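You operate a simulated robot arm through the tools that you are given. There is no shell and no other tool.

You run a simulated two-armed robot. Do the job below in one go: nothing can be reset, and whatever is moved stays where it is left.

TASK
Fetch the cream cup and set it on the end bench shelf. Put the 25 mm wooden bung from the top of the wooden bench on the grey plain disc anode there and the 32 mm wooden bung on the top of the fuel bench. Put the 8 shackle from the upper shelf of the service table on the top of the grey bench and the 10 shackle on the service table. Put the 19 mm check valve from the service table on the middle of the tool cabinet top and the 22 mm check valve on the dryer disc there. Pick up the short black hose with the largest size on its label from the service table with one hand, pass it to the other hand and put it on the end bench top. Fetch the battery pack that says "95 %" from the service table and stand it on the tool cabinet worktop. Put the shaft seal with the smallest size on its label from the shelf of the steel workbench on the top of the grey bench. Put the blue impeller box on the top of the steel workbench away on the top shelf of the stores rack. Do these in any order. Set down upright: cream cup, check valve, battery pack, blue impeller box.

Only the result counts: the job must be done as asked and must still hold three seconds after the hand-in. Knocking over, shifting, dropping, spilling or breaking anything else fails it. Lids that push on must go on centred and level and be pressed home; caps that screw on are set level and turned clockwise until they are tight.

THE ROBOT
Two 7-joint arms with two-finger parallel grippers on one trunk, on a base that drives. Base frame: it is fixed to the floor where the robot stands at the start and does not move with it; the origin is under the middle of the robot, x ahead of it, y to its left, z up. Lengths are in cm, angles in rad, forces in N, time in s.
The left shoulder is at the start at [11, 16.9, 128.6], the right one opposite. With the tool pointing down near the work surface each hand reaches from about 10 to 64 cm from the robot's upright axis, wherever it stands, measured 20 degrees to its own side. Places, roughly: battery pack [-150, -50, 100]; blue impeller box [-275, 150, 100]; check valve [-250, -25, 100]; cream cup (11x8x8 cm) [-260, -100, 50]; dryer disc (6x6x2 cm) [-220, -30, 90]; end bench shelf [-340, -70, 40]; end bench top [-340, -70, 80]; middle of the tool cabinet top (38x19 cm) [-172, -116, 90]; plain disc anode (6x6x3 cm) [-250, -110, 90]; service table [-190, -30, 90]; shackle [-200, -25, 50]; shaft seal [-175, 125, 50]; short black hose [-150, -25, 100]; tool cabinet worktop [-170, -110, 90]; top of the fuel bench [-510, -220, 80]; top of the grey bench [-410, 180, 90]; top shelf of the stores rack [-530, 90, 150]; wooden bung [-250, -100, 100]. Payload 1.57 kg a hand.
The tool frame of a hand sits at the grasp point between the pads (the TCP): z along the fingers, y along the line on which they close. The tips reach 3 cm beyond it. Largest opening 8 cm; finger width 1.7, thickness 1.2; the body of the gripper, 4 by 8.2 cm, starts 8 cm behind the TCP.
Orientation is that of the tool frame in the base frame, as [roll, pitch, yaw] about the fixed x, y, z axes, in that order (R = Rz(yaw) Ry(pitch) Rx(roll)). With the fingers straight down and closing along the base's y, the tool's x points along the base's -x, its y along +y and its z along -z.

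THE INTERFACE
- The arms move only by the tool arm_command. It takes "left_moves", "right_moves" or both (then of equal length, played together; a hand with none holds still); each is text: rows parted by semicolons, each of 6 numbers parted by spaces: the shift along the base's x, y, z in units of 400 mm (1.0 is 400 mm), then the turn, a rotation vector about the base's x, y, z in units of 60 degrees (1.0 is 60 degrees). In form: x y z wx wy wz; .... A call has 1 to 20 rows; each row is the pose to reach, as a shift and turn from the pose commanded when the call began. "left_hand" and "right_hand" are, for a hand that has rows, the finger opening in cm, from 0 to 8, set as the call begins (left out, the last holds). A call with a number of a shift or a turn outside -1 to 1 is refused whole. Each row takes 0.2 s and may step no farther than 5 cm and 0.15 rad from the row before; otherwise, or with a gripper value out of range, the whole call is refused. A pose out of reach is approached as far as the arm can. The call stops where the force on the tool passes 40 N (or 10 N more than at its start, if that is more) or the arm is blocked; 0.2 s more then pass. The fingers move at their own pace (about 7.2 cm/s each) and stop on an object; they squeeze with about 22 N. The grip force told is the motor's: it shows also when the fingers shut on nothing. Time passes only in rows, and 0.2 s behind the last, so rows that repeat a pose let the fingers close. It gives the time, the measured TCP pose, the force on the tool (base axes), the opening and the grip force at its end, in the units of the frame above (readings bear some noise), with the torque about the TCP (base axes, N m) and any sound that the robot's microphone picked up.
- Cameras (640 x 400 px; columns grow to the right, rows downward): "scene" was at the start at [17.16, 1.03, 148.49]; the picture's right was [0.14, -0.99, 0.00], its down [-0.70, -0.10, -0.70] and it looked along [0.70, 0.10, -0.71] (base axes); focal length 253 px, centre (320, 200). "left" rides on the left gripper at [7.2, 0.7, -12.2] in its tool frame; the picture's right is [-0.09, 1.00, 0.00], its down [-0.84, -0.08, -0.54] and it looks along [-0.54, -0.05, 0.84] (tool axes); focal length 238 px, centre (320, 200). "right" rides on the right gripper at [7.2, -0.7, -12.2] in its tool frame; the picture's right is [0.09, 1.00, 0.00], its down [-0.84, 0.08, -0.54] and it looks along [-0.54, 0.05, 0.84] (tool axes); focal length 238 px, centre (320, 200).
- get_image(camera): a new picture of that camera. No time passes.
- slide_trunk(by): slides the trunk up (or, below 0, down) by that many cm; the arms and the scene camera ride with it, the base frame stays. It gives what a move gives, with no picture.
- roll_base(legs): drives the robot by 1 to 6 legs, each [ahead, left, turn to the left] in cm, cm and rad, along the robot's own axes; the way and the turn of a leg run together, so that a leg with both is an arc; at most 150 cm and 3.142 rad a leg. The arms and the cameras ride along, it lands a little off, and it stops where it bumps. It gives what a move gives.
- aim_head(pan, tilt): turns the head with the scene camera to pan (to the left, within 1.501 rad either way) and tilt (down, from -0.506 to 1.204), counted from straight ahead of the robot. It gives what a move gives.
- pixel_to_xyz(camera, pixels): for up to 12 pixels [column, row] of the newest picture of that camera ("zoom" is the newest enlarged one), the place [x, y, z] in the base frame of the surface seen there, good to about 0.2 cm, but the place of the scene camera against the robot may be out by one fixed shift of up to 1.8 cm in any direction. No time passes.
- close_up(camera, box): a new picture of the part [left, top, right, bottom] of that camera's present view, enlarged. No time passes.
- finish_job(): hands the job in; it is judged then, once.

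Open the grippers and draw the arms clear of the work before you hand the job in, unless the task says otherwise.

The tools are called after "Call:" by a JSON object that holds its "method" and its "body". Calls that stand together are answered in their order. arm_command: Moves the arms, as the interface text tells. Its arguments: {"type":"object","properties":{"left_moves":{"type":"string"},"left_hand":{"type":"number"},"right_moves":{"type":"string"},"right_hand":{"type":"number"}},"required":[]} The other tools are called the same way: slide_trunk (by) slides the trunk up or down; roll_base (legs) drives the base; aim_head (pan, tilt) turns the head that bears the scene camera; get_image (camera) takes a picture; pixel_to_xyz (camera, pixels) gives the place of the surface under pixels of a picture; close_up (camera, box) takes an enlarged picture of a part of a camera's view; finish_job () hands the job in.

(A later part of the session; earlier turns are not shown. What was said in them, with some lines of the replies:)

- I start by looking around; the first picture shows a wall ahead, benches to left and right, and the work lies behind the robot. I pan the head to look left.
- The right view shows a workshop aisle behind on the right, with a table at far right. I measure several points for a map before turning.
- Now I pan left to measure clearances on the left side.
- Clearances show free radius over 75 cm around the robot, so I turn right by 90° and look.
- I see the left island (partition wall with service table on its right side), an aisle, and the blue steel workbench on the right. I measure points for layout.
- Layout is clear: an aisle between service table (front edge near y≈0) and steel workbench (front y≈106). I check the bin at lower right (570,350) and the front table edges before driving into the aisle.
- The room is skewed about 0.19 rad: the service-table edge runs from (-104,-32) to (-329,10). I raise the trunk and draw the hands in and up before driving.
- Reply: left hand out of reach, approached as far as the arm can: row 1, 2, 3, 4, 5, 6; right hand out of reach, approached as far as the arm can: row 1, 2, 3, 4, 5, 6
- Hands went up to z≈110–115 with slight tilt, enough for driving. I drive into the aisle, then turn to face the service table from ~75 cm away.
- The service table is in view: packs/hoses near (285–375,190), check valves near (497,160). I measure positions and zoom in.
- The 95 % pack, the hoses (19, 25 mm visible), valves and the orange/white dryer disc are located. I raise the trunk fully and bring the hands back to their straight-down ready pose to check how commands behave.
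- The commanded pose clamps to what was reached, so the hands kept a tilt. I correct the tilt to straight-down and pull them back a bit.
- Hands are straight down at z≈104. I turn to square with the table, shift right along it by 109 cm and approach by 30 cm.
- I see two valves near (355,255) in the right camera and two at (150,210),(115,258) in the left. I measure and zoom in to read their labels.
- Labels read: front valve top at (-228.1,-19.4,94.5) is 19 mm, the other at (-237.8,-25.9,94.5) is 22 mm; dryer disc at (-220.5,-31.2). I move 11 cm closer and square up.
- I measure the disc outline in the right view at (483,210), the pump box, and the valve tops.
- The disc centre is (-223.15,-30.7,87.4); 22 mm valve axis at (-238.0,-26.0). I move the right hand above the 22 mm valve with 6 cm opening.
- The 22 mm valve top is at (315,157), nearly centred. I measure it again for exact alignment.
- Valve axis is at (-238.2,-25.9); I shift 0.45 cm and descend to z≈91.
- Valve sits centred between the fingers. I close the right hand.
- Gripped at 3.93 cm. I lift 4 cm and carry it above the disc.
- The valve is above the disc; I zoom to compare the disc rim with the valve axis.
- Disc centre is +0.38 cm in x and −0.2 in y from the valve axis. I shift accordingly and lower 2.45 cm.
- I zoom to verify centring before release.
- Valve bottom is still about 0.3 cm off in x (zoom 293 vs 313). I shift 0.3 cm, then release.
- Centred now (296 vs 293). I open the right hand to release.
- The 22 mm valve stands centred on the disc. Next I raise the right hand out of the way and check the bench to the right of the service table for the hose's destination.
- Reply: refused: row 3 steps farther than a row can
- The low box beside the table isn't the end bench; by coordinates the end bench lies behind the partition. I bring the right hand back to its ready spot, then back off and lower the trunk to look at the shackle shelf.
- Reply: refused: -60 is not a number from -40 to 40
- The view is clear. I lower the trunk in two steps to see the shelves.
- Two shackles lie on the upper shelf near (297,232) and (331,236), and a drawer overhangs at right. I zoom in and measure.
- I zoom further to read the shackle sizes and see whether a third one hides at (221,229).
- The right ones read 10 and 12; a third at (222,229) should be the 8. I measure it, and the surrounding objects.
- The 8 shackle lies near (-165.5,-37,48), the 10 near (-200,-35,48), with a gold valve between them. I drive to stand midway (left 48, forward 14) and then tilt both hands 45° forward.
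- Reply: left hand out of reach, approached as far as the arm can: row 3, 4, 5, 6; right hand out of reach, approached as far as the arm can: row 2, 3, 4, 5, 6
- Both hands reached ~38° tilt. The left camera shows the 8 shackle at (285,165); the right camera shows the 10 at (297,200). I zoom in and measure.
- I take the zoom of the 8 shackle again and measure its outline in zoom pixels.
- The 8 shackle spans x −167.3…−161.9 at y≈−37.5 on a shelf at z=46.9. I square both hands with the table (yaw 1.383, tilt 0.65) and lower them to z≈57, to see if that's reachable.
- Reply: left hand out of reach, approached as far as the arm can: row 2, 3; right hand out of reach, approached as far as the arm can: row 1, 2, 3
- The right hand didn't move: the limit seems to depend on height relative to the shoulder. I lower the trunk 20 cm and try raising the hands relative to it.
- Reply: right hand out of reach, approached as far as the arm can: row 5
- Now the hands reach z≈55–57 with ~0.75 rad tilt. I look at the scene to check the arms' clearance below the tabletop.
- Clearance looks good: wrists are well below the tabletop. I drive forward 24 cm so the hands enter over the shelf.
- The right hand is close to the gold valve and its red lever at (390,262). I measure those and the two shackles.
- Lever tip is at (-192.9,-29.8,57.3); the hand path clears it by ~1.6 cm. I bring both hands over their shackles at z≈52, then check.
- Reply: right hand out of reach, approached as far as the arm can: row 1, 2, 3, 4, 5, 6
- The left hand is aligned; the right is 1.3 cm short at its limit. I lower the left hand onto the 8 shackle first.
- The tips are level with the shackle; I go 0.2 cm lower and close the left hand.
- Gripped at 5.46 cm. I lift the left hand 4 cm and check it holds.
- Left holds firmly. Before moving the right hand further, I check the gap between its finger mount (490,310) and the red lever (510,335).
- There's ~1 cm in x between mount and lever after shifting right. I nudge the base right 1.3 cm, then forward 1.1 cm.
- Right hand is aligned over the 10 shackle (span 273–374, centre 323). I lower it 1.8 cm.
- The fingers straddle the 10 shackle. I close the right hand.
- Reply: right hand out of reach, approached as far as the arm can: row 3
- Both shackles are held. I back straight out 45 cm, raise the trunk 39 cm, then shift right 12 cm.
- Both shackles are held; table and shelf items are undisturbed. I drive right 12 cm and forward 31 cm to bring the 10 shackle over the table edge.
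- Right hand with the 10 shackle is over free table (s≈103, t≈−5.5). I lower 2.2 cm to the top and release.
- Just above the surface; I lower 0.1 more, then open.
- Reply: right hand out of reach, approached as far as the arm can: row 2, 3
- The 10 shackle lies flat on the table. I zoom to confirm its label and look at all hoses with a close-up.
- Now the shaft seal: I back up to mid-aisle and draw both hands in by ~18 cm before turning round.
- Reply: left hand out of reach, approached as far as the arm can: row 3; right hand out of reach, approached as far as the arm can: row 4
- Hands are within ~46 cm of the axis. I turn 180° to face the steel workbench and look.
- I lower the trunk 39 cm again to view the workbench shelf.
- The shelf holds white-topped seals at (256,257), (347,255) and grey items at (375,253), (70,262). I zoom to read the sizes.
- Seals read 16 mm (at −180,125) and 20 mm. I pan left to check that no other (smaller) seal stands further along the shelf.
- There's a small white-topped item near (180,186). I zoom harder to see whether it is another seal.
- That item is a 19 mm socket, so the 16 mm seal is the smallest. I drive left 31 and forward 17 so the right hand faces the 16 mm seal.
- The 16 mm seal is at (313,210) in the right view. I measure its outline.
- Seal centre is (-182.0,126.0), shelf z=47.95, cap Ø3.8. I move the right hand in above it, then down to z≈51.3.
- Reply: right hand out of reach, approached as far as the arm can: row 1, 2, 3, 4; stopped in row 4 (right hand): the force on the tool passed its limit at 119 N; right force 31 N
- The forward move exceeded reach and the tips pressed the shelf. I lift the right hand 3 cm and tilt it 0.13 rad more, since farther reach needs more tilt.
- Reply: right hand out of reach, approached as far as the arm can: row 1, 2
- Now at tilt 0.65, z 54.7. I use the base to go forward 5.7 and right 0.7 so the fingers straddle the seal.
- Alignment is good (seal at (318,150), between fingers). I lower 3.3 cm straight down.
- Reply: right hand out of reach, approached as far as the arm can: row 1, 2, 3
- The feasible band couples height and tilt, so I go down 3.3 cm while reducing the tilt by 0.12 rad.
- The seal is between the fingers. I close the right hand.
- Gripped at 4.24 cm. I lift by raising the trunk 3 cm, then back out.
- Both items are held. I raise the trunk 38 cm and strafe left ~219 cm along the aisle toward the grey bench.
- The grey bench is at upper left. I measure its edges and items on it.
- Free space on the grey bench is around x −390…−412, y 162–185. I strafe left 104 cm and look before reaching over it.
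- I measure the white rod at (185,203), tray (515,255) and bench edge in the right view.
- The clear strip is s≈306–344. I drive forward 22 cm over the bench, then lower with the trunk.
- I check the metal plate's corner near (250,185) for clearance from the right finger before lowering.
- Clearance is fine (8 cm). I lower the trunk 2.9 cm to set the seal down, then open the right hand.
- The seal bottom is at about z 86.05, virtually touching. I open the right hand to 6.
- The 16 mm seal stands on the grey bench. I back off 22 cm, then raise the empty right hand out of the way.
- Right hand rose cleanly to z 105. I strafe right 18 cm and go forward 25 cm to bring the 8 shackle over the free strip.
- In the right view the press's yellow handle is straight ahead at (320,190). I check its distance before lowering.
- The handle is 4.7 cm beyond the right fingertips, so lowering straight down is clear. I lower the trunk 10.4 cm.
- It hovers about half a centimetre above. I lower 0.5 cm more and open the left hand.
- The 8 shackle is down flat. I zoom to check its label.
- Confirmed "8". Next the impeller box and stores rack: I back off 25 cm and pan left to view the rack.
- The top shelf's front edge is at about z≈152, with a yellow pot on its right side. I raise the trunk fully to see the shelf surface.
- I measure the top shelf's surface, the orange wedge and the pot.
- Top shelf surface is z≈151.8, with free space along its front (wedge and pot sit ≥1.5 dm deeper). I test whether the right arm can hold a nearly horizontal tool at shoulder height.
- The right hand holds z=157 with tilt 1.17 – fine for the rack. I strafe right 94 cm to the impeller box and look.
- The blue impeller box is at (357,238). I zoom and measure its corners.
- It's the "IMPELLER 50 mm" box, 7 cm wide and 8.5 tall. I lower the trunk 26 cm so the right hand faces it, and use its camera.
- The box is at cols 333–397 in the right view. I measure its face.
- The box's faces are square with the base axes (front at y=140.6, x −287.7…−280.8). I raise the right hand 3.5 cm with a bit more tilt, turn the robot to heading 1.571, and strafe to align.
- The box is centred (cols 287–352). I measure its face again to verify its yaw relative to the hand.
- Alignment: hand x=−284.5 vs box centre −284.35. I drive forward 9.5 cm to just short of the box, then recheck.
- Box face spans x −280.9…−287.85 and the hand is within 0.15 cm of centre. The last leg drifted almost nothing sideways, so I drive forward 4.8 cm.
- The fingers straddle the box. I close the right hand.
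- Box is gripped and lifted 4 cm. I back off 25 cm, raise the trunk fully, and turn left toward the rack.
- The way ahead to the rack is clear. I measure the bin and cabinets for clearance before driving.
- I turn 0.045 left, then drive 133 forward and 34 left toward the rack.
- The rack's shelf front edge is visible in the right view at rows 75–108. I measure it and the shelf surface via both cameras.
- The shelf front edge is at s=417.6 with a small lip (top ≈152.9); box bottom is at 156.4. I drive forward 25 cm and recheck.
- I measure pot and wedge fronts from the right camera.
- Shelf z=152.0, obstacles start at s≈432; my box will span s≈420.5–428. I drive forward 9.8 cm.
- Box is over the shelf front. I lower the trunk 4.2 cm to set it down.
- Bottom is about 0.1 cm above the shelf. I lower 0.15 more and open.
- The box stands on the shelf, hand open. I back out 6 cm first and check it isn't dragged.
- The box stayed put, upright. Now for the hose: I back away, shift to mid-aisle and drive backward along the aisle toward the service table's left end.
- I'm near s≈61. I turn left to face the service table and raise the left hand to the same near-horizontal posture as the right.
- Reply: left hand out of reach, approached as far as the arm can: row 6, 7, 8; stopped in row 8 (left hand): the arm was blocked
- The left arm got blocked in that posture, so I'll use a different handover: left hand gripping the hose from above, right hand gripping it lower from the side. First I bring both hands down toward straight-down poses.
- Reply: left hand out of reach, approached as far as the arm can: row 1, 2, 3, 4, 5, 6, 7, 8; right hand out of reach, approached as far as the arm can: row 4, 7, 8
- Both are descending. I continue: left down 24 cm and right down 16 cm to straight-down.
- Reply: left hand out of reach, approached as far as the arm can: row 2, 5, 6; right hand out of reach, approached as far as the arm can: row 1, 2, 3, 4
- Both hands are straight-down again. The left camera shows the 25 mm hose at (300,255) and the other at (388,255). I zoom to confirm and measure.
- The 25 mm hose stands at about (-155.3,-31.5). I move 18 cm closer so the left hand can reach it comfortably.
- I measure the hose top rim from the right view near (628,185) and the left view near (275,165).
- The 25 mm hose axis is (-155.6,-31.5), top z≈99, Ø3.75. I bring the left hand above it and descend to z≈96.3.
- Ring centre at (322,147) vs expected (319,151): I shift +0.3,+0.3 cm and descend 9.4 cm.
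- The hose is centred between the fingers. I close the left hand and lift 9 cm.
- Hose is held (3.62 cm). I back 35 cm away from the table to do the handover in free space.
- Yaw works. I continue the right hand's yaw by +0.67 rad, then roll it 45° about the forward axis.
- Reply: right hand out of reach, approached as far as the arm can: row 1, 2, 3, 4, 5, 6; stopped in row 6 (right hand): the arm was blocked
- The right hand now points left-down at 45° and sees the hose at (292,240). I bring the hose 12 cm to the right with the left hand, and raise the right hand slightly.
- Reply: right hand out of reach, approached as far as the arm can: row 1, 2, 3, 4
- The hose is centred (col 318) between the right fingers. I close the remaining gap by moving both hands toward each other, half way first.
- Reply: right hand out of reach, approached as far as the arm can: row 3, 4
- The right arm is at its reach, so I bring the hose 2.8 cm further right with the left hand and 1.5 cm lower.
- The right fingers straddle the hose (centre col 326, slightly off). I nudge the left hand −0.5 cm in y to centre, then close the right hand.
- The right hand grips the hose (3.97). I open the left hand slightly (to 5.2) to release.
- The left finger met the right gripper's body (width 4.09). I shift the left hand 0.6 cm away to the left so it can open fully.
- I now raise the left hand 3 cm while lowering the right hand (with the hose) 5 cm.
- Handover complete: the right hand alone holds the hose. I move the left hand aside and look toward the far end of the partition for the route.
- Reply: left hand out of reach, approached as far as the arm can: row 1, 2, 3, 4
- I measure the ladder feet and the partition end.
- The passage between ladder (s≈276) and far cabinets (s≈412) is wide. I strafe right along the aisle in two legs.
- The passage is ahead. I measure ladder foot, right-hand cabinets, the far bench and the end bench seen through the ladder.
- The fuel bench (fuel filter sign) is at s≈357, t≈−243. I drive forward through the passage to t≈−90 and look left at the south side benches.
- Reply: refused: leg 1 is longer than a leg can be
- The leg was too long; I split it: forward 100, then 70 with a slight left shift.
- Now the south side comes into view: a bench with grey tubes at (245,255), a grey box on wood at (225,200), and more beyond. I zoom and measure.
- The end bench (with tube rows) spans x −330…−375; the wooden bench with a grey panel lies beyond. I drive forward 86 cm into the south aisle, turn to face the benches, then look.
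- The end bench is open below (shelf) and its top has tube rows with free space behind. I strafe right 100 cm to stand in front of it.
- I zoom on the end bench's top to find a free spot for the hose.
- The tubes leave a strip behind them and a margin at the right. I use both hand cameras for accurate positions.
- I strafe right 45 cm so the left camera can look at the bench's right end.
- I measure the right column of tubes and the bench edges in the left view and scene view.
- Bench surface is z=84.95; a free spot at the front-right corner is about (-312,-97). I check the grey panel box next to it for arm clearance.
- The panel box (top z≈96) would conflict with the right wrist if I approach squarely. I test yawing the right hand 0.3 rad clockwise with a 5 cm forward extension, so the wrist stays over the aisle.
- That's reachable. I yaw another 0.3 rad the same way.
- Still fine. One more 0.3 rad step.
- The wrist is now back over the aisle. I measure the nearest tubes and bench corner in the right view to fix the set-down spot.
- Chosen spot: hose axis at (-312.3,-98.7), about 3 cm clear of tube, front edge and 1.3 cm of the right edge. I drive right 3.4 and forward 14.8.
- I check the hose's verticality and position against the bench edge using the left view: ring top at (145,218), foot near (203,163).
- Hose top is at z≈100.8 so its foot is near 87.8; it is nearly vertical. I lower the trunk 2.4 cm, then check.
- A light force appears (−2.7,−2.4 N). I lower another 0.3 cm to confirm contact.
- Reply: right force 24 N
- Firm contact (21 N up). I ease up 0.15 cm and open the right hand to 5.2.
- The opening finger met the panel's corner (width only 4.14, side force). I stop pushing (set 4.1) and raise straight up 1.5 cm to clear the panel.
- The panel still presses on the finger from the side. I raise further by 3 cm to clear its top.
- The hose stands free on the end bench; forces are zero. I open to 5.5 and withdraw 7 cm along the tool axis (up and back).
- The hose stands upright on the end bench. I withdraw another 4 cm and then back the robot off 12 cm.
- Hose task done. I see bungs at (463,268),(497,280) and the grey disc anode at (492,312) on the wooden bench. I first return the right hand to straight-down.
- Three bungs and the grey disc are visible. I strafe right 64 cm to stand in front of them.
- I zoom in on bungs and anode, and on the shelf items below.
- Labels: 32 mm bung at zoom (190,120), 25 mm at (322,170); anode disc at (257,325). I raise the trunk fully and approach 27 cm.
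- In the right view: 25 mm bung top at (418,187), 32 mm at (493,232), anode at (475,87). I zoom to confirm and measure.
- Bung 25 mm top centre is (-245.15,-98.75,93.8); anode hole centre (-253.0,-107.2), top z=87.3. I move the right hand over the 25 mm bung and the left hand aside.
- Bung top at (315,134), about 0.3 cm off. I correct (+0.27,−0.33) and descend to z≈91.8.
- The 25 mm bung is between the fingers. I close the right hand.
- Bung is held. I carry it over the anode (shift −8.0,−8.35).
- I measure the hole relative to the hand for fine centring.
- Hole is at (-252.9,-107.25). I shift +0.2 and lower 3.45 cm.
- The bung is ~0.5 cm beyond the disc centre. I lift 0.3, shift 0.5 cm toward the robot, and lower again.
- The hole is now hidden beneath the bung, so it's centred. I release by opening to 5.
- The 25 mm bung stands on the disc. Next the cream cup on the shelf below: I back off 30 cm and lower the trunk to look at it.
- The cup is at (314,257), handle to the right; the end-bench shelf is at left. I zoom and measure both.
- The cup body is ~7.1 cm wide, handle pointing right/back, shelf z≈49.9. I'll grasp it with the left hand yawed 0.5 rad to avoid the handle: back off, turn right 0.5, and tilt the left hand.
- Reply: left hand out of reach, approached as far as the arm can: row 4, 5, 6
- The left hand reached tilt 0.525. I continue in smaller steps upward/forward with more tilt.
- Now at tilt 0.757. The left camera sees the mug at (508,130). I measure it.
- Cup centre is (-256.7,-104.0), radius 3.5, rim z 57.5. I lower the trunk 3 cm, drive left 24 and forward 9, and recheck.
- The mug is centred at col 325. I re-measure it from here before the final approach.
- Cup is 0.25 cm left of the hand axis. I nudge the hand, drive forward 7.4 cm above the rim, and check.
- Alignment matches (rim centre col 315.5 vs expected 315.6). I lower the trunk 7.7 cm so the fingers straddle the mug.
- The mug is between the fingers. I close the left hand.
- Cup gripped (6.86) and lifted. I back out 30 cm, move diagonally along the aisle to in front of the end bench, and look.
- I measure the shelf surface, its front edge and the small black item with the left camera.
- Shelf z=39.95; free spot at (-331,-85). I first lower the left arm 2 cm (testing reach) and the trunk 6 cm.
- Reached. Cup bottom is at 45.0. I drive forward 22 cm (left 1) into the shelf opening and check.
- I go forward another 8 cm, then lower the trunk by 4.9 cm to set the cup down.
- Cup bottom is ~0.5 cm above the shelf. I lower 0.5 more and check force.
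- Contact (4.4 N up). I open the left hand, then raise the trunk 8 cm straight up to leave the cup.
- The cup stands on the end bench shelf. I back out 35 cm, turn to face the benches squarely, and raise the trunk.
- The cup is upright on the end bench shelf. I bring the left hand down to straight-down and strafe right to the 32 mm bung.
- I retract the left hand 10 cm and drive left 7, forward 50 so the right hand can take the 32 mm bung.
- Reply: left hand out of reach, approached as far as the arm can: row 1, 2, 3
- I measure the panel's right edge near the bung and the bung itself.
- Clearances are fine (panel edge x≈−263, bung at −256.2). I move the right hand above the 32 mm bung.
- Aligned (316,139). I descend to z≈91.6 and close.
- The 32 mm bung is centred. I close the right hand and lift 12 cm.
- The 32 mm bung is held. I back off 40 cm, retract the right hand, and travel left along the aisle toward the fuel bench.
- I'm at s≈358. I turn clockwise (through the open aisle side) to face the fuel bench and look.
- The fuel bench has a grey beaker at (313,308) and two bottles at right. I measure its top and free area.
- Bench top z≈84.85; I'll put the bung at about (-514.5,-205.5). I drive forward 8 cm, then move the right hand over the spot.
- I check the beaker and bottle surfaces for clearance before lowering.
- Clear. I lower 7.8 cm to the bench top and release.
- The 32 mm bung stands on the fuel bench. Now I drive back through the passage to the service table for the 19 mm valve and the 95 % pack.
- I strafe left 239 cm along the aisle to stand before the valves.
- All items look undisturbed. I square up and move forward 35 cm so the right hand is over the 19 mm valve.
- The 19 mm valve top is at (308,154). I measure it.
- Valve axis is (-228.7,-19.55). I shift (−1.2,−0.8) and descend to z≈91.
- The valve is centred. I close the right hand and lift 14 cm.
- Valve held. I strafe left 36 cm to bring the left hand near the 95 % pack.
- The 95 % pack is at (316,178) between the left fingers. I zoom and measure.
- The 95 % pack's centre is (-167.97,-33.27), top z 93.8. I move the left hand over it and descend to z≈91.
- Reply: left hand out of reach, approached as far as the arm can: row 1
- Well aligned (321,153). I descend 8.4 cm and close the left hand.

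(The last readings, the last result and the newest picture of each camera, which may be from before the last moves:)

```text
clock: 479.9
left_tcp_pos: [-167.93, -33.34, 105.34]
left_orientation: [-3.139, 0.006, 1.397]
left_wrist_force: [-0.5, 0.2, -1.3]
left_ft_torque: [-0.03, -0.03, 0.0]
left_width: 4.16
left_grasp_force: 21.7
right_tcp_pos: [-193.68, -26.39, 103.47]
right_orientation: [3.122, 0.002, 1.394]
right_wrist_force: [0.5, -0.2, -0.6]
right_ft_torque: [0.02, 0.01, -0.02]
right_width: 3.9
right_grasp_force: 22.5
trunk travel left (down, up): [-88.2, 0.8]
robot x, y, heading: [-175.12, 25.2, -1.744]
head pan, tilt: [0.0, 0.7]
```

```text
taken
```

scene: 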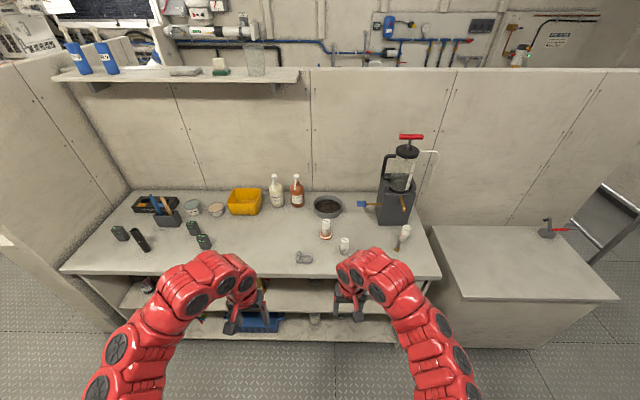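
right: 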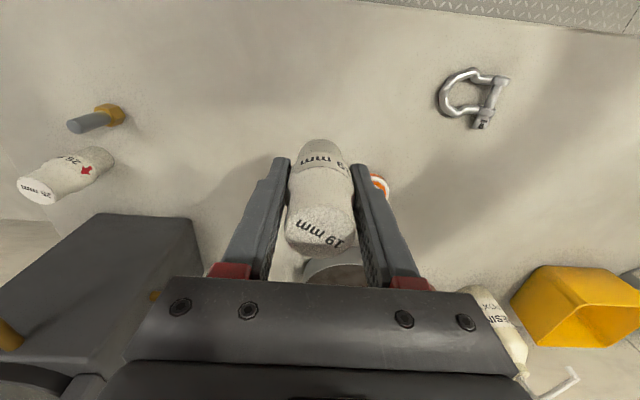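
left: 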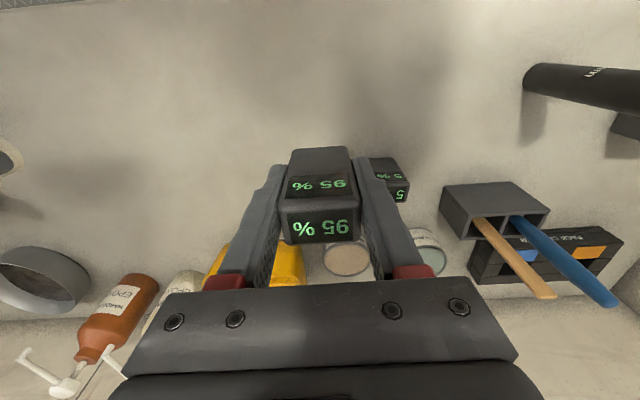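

Both items are held. I back up 31 cm and take the known route: strafe right along the aisle to the passage.

Call:
{"method": "roll_base", "body": {"legs": [[-31, 0, 0], [0, 0, -0.014], [0, -135, 0], [0, -134, 0]]}}

Call:
{"method": "aim_head", "body": {"pan": 0.2, "tilt": 0.5}}

Call:
{"method": "get_image", "body": {"camera": "scene"}}

```text
clock: 495.3
left_tcp_pos: [-433.78, 50.33, 105.4]
left_orientation: [-3.138, 0.009, 1.356]
left_wrist_force: [-0.2, -0.1, -1.3]
left_ft_torque: [0.0, 0.03, -0.03]
left_width: 4.17
left_grasp_force: 21.9
right_tcp_pos: [-459.3, 58.27, 103.58]
right_orientation: [3.123, -0.002, 1.354]
right_wrist_force: [-0.4, 0.6, -1.7]
right_ft_torque: [0.0, 0.01, -0.02]
right_width: 3.9
right_grasp_force: 22.1
trunk travel left (down, up): [-88.2, 0.8]
robot x, y, heading: [-438.81, 109.26, -1.788]
head pan, tilt: [0.0, 0.7]
```

```text
clock: 496.0
left_tcp_pos: [-433.85, 50.4, 105.25]
left_orientation: [-3.138, 0.008, 1.355]
left_wrist_force: [-0.5, 0.1, -1.1]
left_ft_torque: [0.02, 0.0, -0.01]
left_width: 4.19
left_grasp_force: 21.3
right_tcp_pos: [-459.41, 58.33, 103.43]
right_orientation: [3.121, 0.001, 1.355]
right_wrist_force: [-1.3, 0.5, -1.4]
right_ft_torque: [0.02, -0.01, 0.0]
right_width: 3.9
right_grasp_force: 21.8
trunk travel left (down, up): [-88.2, 0.8]
robot x, y, heading: [-438.4, 109.19, -1.792]
head pan, tilt: [0.201, 0.499]
```

```text
taken
```

scene: 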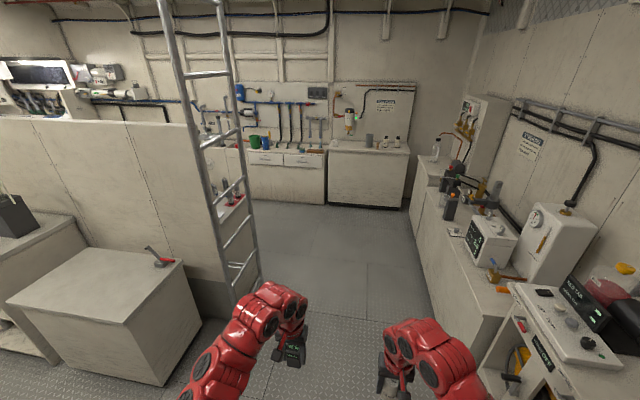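

I correct heading and drive forward ~250 cm through the passage.

Call:
{"method": "roll_base", "body": {"legs": [[0, 0, 0.033], [125, 4, 0], [125, 2, 0]]}}

Call:
{"method": "roll_base", "body": {"legs": [[0, 0, 1.56], [0, 0, 1.56]]}}

```text
clock: 508.6
left_tcp_pos: [-466.22, -198.42, 105.27]
left_orientation: [-3.14, 0.01, 1.387]
left_wrist_force: [-0.4, -0.5, -1.7]
left_ft_torque: [0.01, -0.02, 0.0]
left_width: 4.18
left_grasp_force: 21.7
right_tcp_pos: [-491.84, -191.4, 103.5]
right_orientation: [3.123, 0.002, 1.386]
right_wrist_force: [-0.6, 0.4, 0.1]
right_ft_torque: [-0.01, -0.01, -0.02]
right_width: 3.9
right_grasp_force: 21.9
trunk travel left (down, up): [-88.2, 0.8]
robot x, y, heading: [-472.8, -139.99, -1.752]
head pan, tilt: [0.201, 0.499]
```

```text
clock: 516.6
left_tcp_pos: [-478.47, -80.88, 105.34]
left_orientation: [-3.139, 0.008, -1.778]
left_wrist_force: [0.2, -0.4, -1.0]
left_ft_torque: [-0.02, 0.0, 0.02]
left_width: 4.17
left_grasp_force: 22.0
right_tcp_pos: [-452.86, -88.7, 103.49]
right_orientation: [3.123, 0.002, -1.779]
right_wrist_force: [0.9, 0.3, 0.1]
right_ft_torque: [0.01, 0.03, -0.02]
right_width: 3.91
right_grasp_force: 21.8
trunk travel left (down, up): [-88.2, 0.8]
robot x, y, heading: [-473.01, -139.66, 1.368]
head pan, tilt: [0.201, 0.499]
```

Heading is fine. I strafe right ~281 cm along the south aisle to the tool cabinet.

Call:
{"method": "roll_base", "body": {"legs": [[0, 0, 0.016], [-6, -140, 0], [0, -138, 0]]}}

Call:
{"method": "aim_head", "body": {"pan": 0, "tilt": 0.65}}

Call:
{"method": "get_image", "body": {"camera": "scene"}}

```text
clock: 530.4
left_tcp_pos: [-209.47, -134.59, 105.31]
left_orientation: [-3.138, 0.009, -1.75]
left_wrist_force: [0.0, 0.4, -0.8]
left_ft_torque: [0.0, -0.01, 0.0]
left_width: 4.16
left_grasp_force: 22.8
right_tcp_pos: [-183.75, -141.7, 103.37]
right_orientation: [3.122, 0.001, -1.752]
right_wrist_force: [-1.1, -0.6, 0.1]
right_ft_torque: [-0.02, 0.01, 0.02]
right_width: 3.91
right_grasp_force: 22.1
trunk travel left (down, up): [-88.2, 0.8]
robot x, y, heading: [-202.63, -193.36, 1.395]
head pan, tilt: [0.201, 0.499]
```

```text
clock: 531.1
left_tcp_pos: [-209.58, -134.47, 105.22]
left_orientation: [-3.139, 0.007, -1.75]
left_wrist_force: [0.4, 0.4, -0.7]
left_ft_torque: [0.0, 0.01, -0.01]
left_width: 4.19
left_grasp_force: 21.9
right_tcp_pos: [-183.77, -141.54, 103.49]
right_orientation: [3.124, 0.0, -1.753]
right_wrist_force: [0.3, 0.3, -0.8]
right_ft_torque: [0.02, 0.01, -0.01]
right_width: 3.9
right_grasp_force: 21.5
trunk travel left (down, up): [-88.2, 0.8]
robot x, y, heading: [-202.31, -193.25, 1.392]
head pan, tilt: [0.0, 0.649]
```

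```text
taken
```

scene: 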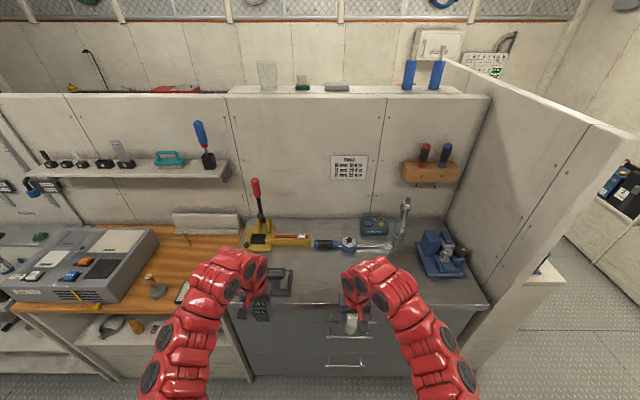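

I zoom in on the cabinet top to find the middle area and obstacles.

Call:
{"method": "close_up", "body": {"camera": "scene", "box": [230, 200, 500, 330]}}

Call:
{"method": "pixel_to_xyz", "body": {"camera": "scene", "pixels": [[320, 265], [320, 300], [400, 265], [410, 290], [330, 243], [385, 247], [300, 275], [350, 275], [440, 270], [480, 300], [250, 300], [445, 225]]}}

Call:
{"method": "get_image", "body": {"camera": "right"}}

Call:
{"method": "get_image", "body": {"camera": "left"}}

```text
2.37 times, centred on (365, 265) of scene
```

zoom: 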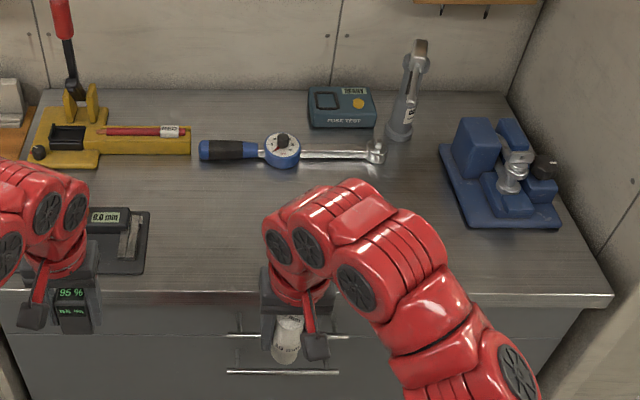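

```text
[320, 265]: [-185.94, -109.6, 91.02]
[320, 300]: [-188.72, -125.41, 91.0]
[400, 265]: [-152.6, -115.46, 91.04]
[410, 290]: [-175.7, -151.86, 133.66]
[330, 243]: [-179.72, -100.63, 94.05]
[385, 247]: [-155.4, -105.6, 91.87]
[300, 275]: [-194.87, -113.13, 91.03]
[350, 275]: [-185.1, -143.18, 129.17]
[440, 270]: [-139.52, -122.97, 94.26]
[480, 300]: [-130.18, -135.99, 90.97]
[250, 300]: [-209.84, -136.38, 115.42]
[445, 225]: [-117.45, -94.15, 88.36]
```

```text
taken
```

right: 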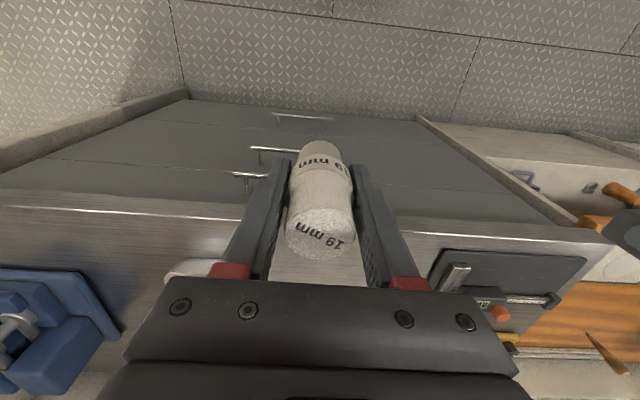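

```text
taken
```

left: 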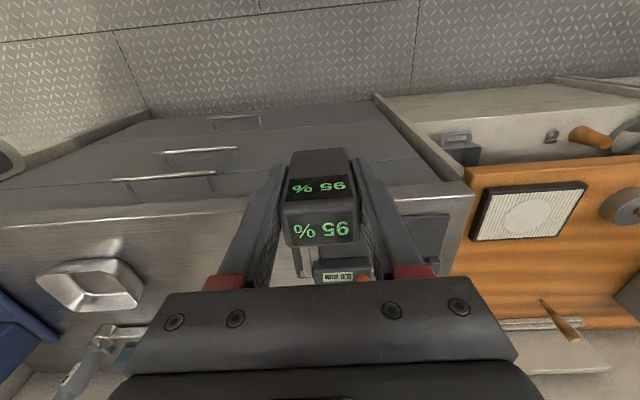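

I measure the dish, mat, and surface from the hand cameras.

Call:
{"method": "pixel_to_xyz", "body": {"camera": "left", "pixels": [[90, 285], [140, 285], [60, 300], [125, 262], [200, 230], [160, 250], [190, 270], [415, 215], [440, 225], [230, 215], [60, 225], [300, 230]]}}

Call:
{"method": "pixel_to_xyz", "body": {"camera": "right", "pixels": [[200, 262], [170, 270], [110, 320], [130, 240], [420, 250], [435, 285], [580, 265], [320, 270], [280, 265], [180, 230]]}}

```text
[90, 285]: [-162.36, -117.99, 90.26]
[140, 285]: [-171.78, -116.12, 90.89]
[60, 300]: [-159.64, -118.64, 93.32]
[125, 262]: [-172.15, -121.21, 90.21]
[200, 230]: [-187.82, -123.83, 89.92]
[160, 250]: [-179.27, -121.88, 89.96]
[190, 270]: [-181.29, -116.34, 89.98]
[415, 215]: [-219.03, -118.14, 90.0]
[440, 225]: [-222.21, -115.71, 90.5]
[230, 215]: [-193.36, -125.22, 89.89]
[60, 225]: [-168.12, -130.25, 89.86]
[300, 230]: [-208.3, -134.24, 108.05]
```

```text
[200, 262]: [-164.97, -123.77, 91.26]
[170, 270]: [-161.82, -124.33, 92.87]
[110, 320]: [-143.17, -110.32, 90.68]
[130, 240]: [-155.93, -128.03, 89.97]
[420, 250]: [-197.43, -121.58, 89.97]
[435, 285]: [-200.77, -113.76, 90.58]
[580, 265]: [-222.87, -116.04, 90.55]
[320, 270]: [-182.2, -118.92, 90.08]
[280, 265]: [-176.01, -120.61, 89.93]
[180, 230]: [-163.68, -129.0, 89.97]
```

Cabinet top z=89.95; dish spans x −172…−156, mat ends at x≈−200. I check the yellow tool's red handle position for left-hand clearance.

Call:
{"method": "pixel_to_xyz", "body": {"camera": "scene", "pixels": [[256, 183], [258, 205], [262, 228], [305, 238], [308, 245], [250, 238], [270, 245], [375, 225], [403, 205], [350, 243]]}}

```text
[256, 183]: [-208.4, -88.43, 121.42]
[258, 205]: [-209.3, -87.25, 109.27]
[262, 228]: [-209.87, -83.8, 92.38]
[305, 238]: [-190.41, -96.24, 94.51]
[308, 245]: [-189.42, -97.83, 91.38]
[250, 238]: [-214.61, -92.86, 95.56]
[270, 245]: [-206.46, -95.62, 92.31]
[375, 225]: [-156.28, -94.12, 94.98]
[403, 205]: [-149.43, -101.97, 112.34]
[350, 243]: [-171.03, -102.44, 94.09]
```

Clear. I drive forward 27.9 cm to bring the valve over the middle of the cabinet top.

Call:
{"method": "roll_base", "body": {"legs": [[0, 0.7, 0], [27.5, 0, 0]]}}

Call:
{"method": "get_image", "body": {"camera": "right"}}

Call:
{"method": "get_image", "body": {"camera": "left"}}

```text
clock: 533.4
left_tcp_pos: [-205.12, -107.09, 105.35]
left_orientation: [-3.138, 0.009, -1.751]
left_wrist_force: [0.0, 0.4, -1.3]
left_ft_torque: [-0.02, -0.01, 0.0]
left_width: 4.17
left_grasp_force: 21.9
right_tcp_pos: [-179.32, -113.99, 103.53]
right_orientation: [3.122, 0.003, -1.754]
right_wrist_force: [1.2, -0.3, -1.3]
right_ft_torque: [-0.01, -0.02, -0.01]
right_width: 3.9
right_grasp_force: 21.6
trunk travel left (down, up): [-88.2, 0.8]
robot x, y, heading: [-197.79, -165.81, 1.385]
head pan, tilt: [0.0, 0.649]
```

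```text
taken
```

right: 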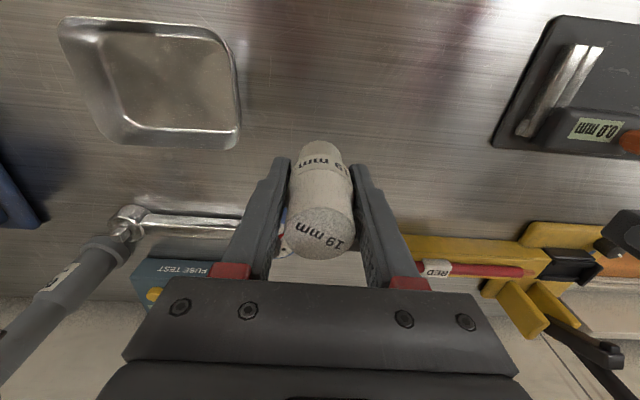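

```text
taken
```

left: 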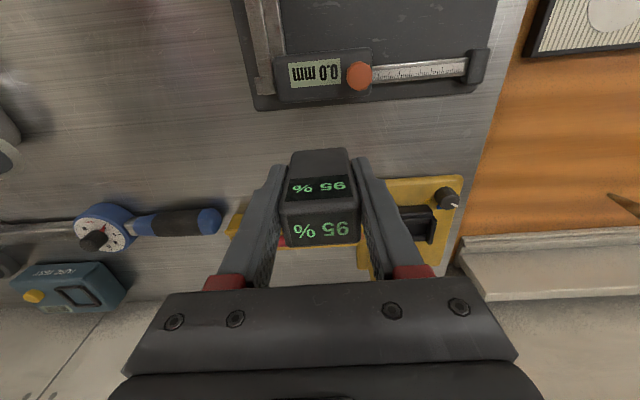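

The spot below is clear. I lower the valve 8.8 cm and check.

Call:
{"method": "arm_command", "body": {"right_moves": "0 0 -0.08 0 0 0; 0 0 -0.16 0 0 0; 0 0 -0.21 0 0 0; 0 0 -0.219 0 0 0; 0 0 -0.219 0 0 0"}}

Call:
{"method": "get_image", "body": {"camera": "right"}}

```text
clock: 534.6
left_tcp_pos: [-205.0, -107.0, 105.31]
left_orientation: [-3.137, 0.009, -1.752]
left_wrist_force: [0.0, 0.1, -0.6]
left_ft_torque: [-0.01, -0.03, 0.02]
left_width: 4.18
left_grasp_force: 21.3
right_tcp_pos: [-179.33, -114.08, 94.69]
right_orientation: [3.122, 0.006, -1.753]
right_wrist_force: [1.2, 2.8, 16.7]
right_ft_torque: [0.14, -0.3, 0.0]
right_width: 3.9
right_grasp_force: 22.0
trunk travel left (down, up): [-88.2, 0.8]
robot x, y, heading: [-198.2, -165.69, 1.389]
head pan, tilt: [0.0, 0.649]
```

```text
taken
```

right: 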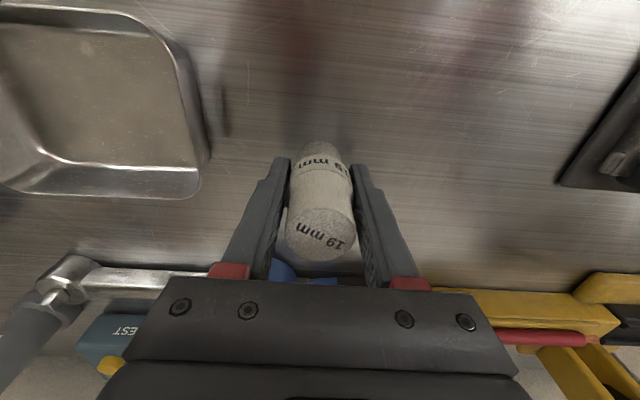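

Contact (16.7 N up). I release, opening to 6.5, and lift straight up.

Call:
{"method": "arm_command", "body": {"right_moves": "0 0 0.002 0 0 0; 0 0 0.002 0 0 0; 0 0 0.002 0 0 0; 0 0 0.002 0 0 0", "right_hand": 6.5}}

Call:
{"method": "arm_command", "body": {"right_moves": "0 0 0.09 0 0 0; 0 0 0.18 0 0 0; 0 0 0.25 0 0 0"}}

Call:
{"method": "get_image", "body": {"camera": "right"}}

```text
clock: 535.6
left_tcp_pos: [-205.09, -106.89, 105.23]
left_orientation: [-3.139, 0.007, -1.751]
left_wrist_force: [0.3, 0.3, -1.4]
left_ft_torque: [0.02, 0.02, 0.01]
left_width: 4.16
left_grasp_force: 21.8
right_tcp_pos: [-179.32, -114.08, 94.76]
right_orientation: [3.122, 0.001, -1.754]
right_wrist_force: [0.6, 0.2, -0.2]
right_ft_torque: [0.04, 0.01, 0.0]
right_width: 6.5
right_grasp_force: 0.0
trunk travel left (down, up): [-88.2, 0.8]
robot x, y, heading: [-197.97, -165.69, 1.385]
head pan, tilt: [0.0, 0.649]
```

```text
clock: 536.4
left_tcp_pos: [-205.14, -106.93, 105.3]
left_orientation: [-3.137, 0.007, -1.753]
left_wrist_force: [0.0, 0.0, -0.8]
left_ft_torque: [-0.03, 0.0, -0.03]
left_width: 4.17
left_grasp_force: 22.4
right_tcp_pos: [-179.27, -114.16, 104.82]
right_orientation: [3.123, 0.001, -1.755]
right_wrist_force: [-0.4, 0.7, 0.2]
right_ft_torque: [0.0, -0.01, 0.0]
right_width: 6.48
right_grasp_force: 0.0
trunk travel left (down, up): [-88.2, 0.8]
robot x, y, heading: [-198.11, -165.71, 1.386]
head pan, tilt: [0.0, 0.649]
```

```text
taken
```

right: 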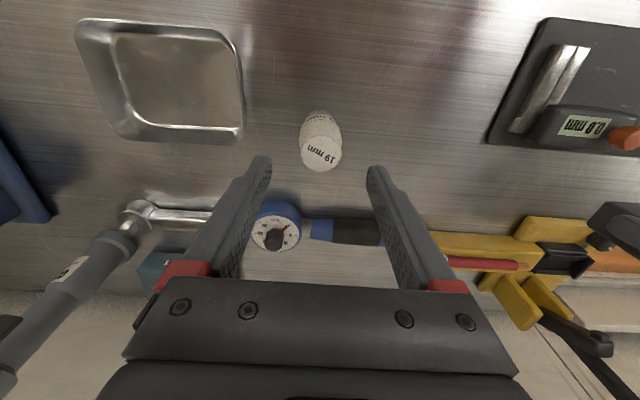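

The 19 mm valve stands in the middle area. I move the right hand away to the right and bring the pack over (-192,-119).

Call:
{"method": "arm_command", "body": {"left_moves": "0.066 -0.06 0 0 0 0; 0.131 -0.12 0 0 0 0; 0.1965 -0.18 0 0 0 0; 0.262 -0.241 0 0 0 0; 0.3275 -0.301 0 0 0 0", "right_moves": "0.062 -0.052 0 0 0 0; 0.124 -0.104 0 0 0 0; 0.186 -0.156 0 0 0 0; 0.248 -0.208 0 0 0 0; 0.31 -0.26 0 0 0 0"}}

Call:
{"method": "get_image", "body": {"camera": "left"}}

```text
clock: 537.6
left_tcp_pos: [-191.92, -119.27, 105.23]
left_orientation: [-3.14, 0.01, -1.753]
left_wrist_force: [0.4, -0.5, -1.9]
left_ft_torque: [-0.02, 0.02, 0.01]
left_width: 4.17
left_grasp_force: 21.5
right_tcp_pos: [-166.7, -124.13, 104.82]
right_orientation: [3.122, -0.001, -1.754]
right_wrist_force: [-0.1, -0.8, -0.7]
right_ft_torque: [0.02, 0.06, 0.03]
right_width: 6.51
right_grasp_force: 0.1
trunk travel left (down, up): [-88.2, 0.8]
robot x, y, heading: [-198.19, -165.48, 1.387]
head pan, tilt: [0.0, 0.649]
```

```text
taken
```

left: 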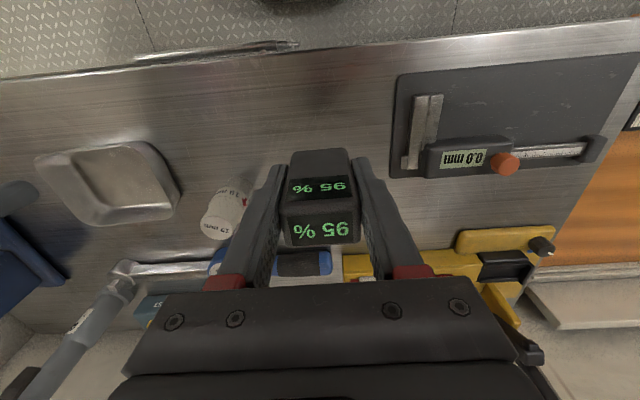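

Clear spot between valve and mat. I lower the pack 10.2 cm.

Call:
{"method": "arm_command", "body": {"left_moves": "0 0 -0.09 0 0 0; 0 0 -0.18 0 0 0; 0 0 -0.245 0 0 0; 0 0 -0.2555 0 0 0; 0 0 -0.2555 0 0 0"}}

Call:
{"method": "get_image", "body": {"camera": "left"}}

```text
clock: 538.8
left_tcp_pos: [-191.94, -118.97, 94.92]
left_orientation: [-3.138, 0.008, -1.751]
left_wrist_force: [0.0, -0.4, -0.3]
left_ft_torque: [-0.01, 0.03, -0.03]
left_width: 4.17
left_grasp_force: 21.9
right_tcp_pos: [-166.68, -124.05, 104.91]
right_orientation: [3.122, 0.003, -1.756]
right_wrist_force: [0.3, -0.1, -0.1]
right_ft_torque: [-0.03, 0.0, 0.0]
right_width: 6.52
right_grasp_force: 0.0
trunk travel left (down, up): [-88.2, 0.8]
robot x, y, heading: [-198.23, -165.53, 1.393]
head pan, tilt: [0.0, 0.649]
```

```text
taken
```

left: 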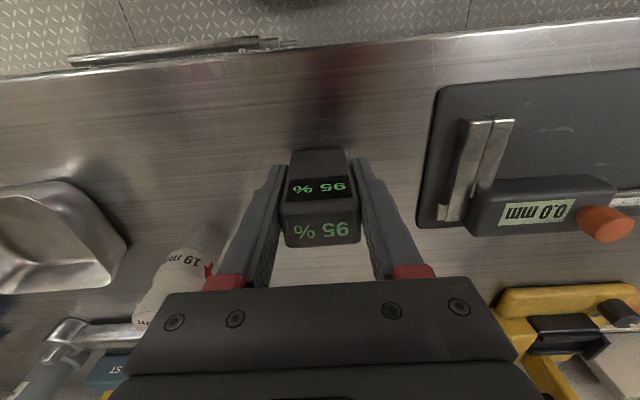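

Nearly touching. I lower 0.15 more, open the left hand and lift.

Call:
{"method": "arm_command", "body": {"left_moves": "0 0 -0.003 0 0 0; 0 0 -0.003 0 0 0"}}

Call:
{"method": "arm_command", "body": {"left_moves": "0 0 0 0 0 0; 0 0 0 0 0 0; 0 0 0 0 0 0", "left_hand": 6}}

Call:
{"method": "arm_command", "body": {"left_moves": "0 0 0.09 0 0 0; 0 0 0.18 0 0 0; 0 0 0.27 0 0 0"}}

Call:
{"method": "get_image", "body": {"camera": "left"}}

```text
clock: 539.4
left_tcp_pos: [-191.9, -119.03, 95.01]
left_orientation: [-3.137, 0.011, -1.751]
left_wrist_force: [-1.6, 3.7, 15.8]
left_ft_torque: [0.23, 0.31, -0.05]
left_width: 4.17
left_grasp_force: 21.5
right_tcp_pos: [-166.92, -124.04, 104.96]
right_orientation: [3.121, 0.002, -1.755]
right_wrist_force: [-1.0, 1.0, -0.9]
right_ft_torque: [0.02, 0.01, -0.02]
right_width: 6.49
right_grasp_force: 0.0
trunk travel left (down, up): [-88.2, 0.8]
robot x, y, heading: [-198.36, -165.56, 1.39]
head pan, tilt: [0.0, 0.649]
```

```text
clock: 540.2
left_tcp_pos: [-191.97, -118.94, 94.94]
left_orientation: [-3.138, 0.006, -1.754]
left_wrist_force: [0.6, 0.2, 0.1]
left_ft_torque: [0.01, 0.0, -0.03]
left_width: 6.0
left_grasp_force: 0.1
right_tcp_pos: [-166.62, -124.02, 104.81]
right_orientation: [3.122, 0.003, -1.755]
right_wrist_force: [0.3, 0.3, -0.7]
right_ft_torque: [-0.01, -0.01, -0.04]
right_width: 6.5
right_grasp_force: 0.1
trunk travel left (down, up): [-88.2, 0.8]
robot x, y, heading: [-198.25, -165.5, 1.389]
head pan, tilt: [0.0, 0.649]
```

```text
clock: 541.0
left_tcp_pos: [-192.0, -118.95, 105.79]
left_orientation: [-3.138, 0.007, -1.752]
left_wrist_force: [0.2, 0.0, -0.2]
left_ft_torque: [0.0, 0.0, -0.02]
left_width: 5.99
left_grasp_force: 0.0
right_tcp_pos: [-166.82, -124.12, 104.8]
right_orientation: [3.121, 0.003, -1.755]
right_wrist_force: [0.0, 0.0, -0.4]
right_ft_torque: [0.01, -0.01, -0.02]
right_width: 6.49
right_grasp_force: 0.0
trunk travel left (down, up): [-88.2, 0.8]
robot x, y, heading: [-198.15, -165.56, 1.392]
head pan, tilt: [0.0, 0.649]
```

```text
taken
```

left: 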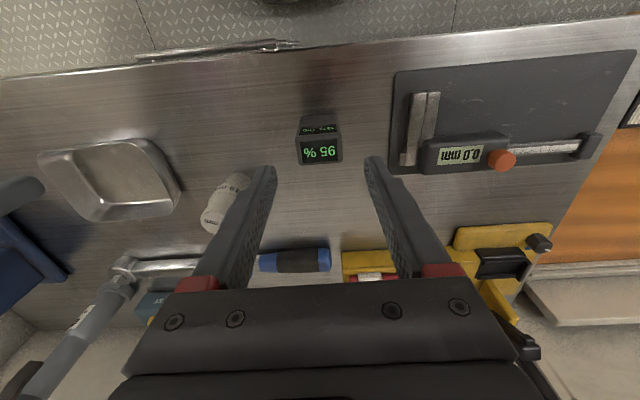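

Valve and 95 % pack both stand on the cabinet. I open both grippers fully, back off 35 cm and take overview pictures for a final check.

Call:
{"method": "roll_base", "body": {"legs": [[-30, 0, 0]]}}

Call:
{"method": "arm_command", "body": {"left_moves": "0 0 0 0 0 0; 0 0 0 0 0 0", "right_moves": "0 0 0 0 0 0; 0 0 0 0 0 0", "left_hand": 8, "right_hand": 8}}

Call:
{"method": "aim_head", "body": {"pan": 0.1, "tilt": 0.6}}

Call:
{"method": "get_image", "body": {"camera": "scene"}}

Call:
{"method": "close_up", "body": {"camera": "scene", "box": [260, 200, 460, 330]}}

```text
clock: 543.0
left_tcp_pos: [-197.44, -147.23, 105.74]
left_orientation: [-3.138, 0.008, -1.748]
left_wrist_force: [-0.1, -0.4, -0.3]
left_ft_torque: [-0.01, 0.0, 0.0]
left_width: 5.99
left_grasp_force: 0.0
right_tcp_pos: [-172.1, -152.27, 104.88]
right_orientation: [3.122, -0.001, -1.749]
right_wrist_force: [-0.4, 0.1, 0.2]
right_ft_torque: [0.02, 0.0, -0.02]
right_width: 6.51
right_grasp_force: 0.0
trunk travel left (down, up): [-88.2, 0.8]
robot x, y, heading: [-203.27, -194.09, 1.395]
head pan, tilt: [0.0, 0.649]
```

```text
clock: 543.6
left_tcp_pos: [-197.33, -147.35, 105.77]
left_orientation: [-3.137, 0.009, -1.749]
left_wrist_force: [-0.1, -0.1, 0.0]
left_ft_torque: [0.02, 0.0, -0.03]
left_width: 7.99
left_grasp_force: 0.1
right_tcp_pos: [-172.03, -152.22, 104.8]
right_orientation: [3.121, 0.002, -1.752]
right_wrist_force: [0.2, -0.3, 0.2]
right_ft_torque: [0.04, -0.02, 0.01]
right_width: 8.0
right_grasp_force: 0.0
trunk travel left (down, up): [-88.2, 0.8]
robot x, y, heading: [-203.31, -193.97, 1.394]
head pan, tilt: [0.0, 0.649]
```

```text
clock: 544.2
left_tcp_pos: [-197.45, -147.4, 105.56]
left_orientation: [-3.139, 0.008, -1.748]
left_wrist_force: [0.4, 0.4, 0.7]
left_ft_torque: [-0.02, 0.04, 0.01]
left_width: 8.02
left_grasp_force: 0.0
right_tcp_pos: [-172.13, -152.38, 104.8]
right_orientation: [3.123, 0.003, -1.75]
right_wrist_force: [-0.1, -0.5, -0.4]
right_ft_torque: [0.03, -0.02, 0.01]
right_width: 7.99
right_grasp_force: 0.1
trunk travel left (down, up): [-88.2, 0.8]
robot x, y, heading: [-203.03, -193.92, 1.391]
head pan, tilt: [0.099, 0.6]
```

```text
taken
```

scene: 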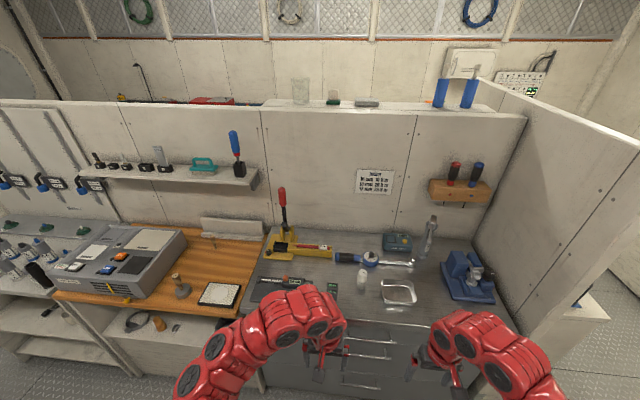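

```text
3.08 times, centred on (360, 265) of scene
```

zoom: 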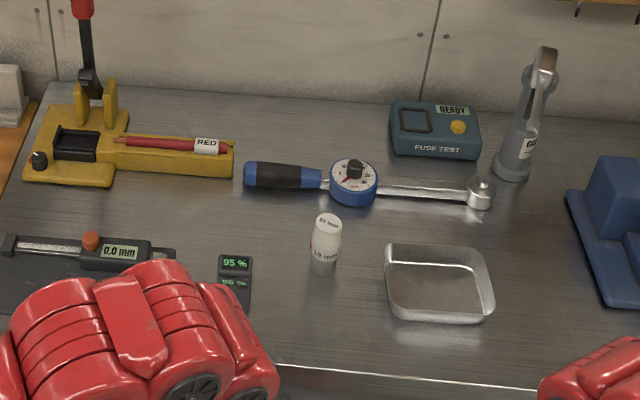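

The 19 mm valve and 95 % pack stand well. I pan left for a final look at the wooden bench and end bench.

Call:
{"method": "aim_head", "body": {"pan": 0.8, "tilt": 0.5}}

Call:
{"method": "get_image", "body": {"camera": "scene"}}

Call:
{"method": "close_up", "body": {"camera": "scene", "box": [120, 180, 440, 380]}}

```text
clock: 545.3
left_tcp_pos: [-197.37, -147.36, 105.62]
left_orientation: [-3.138, 0.009, -1.749]
left_wrist_force: [-0.4, -0.5, 0.3]
left_ft_torque: [0.06, -0.01, -0.01]
left_width: 8.01
left_grasp_force: 0.2
right_tcp_pos: [-172.09, -152.34, 104.96]
right_orientation: [3.122, 0.001, -1.751]
right_wrist_force: [-0.5, 0.1, -0.4]
right_ft_torque: [0.02, -0.01, 0.02]
right_width: 8.02
right_grasp_force: 0.0
trunk travel left (down, up): [-88.2, 0.8]
robot x, y, heading: [-203.21, -193.97, 1.391]
head pan, tilt: [0.799, 0.499]
```

```text
taken
```

scene: 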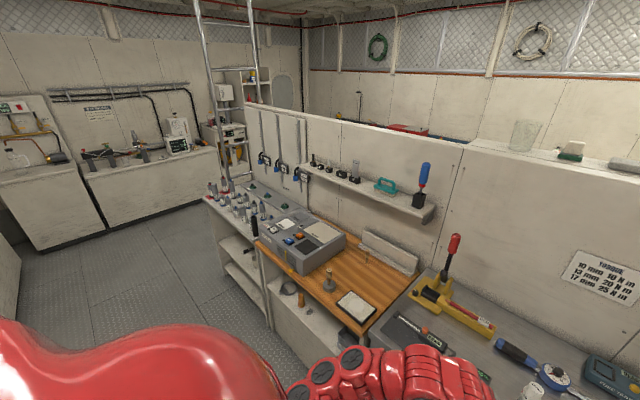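

```text
2.00 times, centred on (280, 280) of scene
```

zoom: 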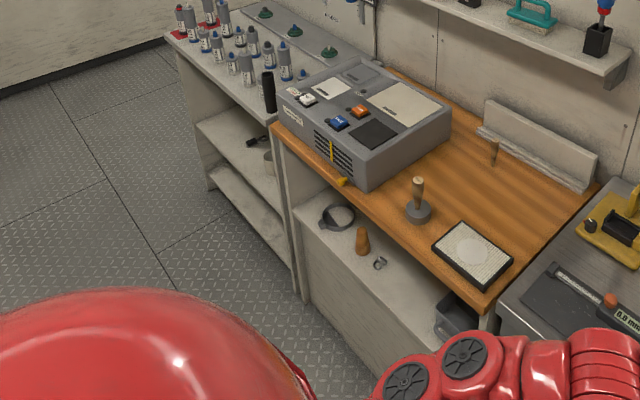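

Everything is in place: the 25 mm bung on the anode, hose and tubes upright, the cup on the end-bench shelf. Grippers are open and clear of the work, so I hand in.

Call:
{"method": "finish_job", "body": {}}

```text
The job is handed in.
```

I did every part of the job and handed it in; no judging result has come back yet. I checked each item by camera right after setting it down.

| Item | Where it is now |
|---|---|
| Cream cup | Upright on the end bench shelf |
| 25 mm bung | Standing on the grey plain disc anode |
| 32 mm bung | Standing on the top of the fuel bench |
| 8 shackle | On the top of the grey bench |
| 10 shackle | On the service table |
| 19 mm check valve | Upright, in the middle area of the tool cabinet top |
| 22 mm check valve | Upright on the dryer disc |
| 25 mm hose (the larger of the two) | Picked up with the left hand, passed in the air to the right, standing on the end bench top |
| 95 % battery pack | Standing on the tool cabinet worktop |
| 16 mm shaft seal (the smaller of the two) | On the top of the grey bench |
| Blue impeller box | Upright on the top shelf of the stores rack |

There were two unplanned contacts:
- **Steel workbench shelf:** reaching for the seal, the right fingertips pressed into the shelf and the move stopped at 119 N. Nothing on the shelf moved.
- **Grey panel on the wooden bench:** releasing the hose, the right gripper pushed sideways against the panel with up to about 15 N. I compared pictures before and after and saw no shift.

At hand-in both grippers were open, with the arms drawn back over the aisle.
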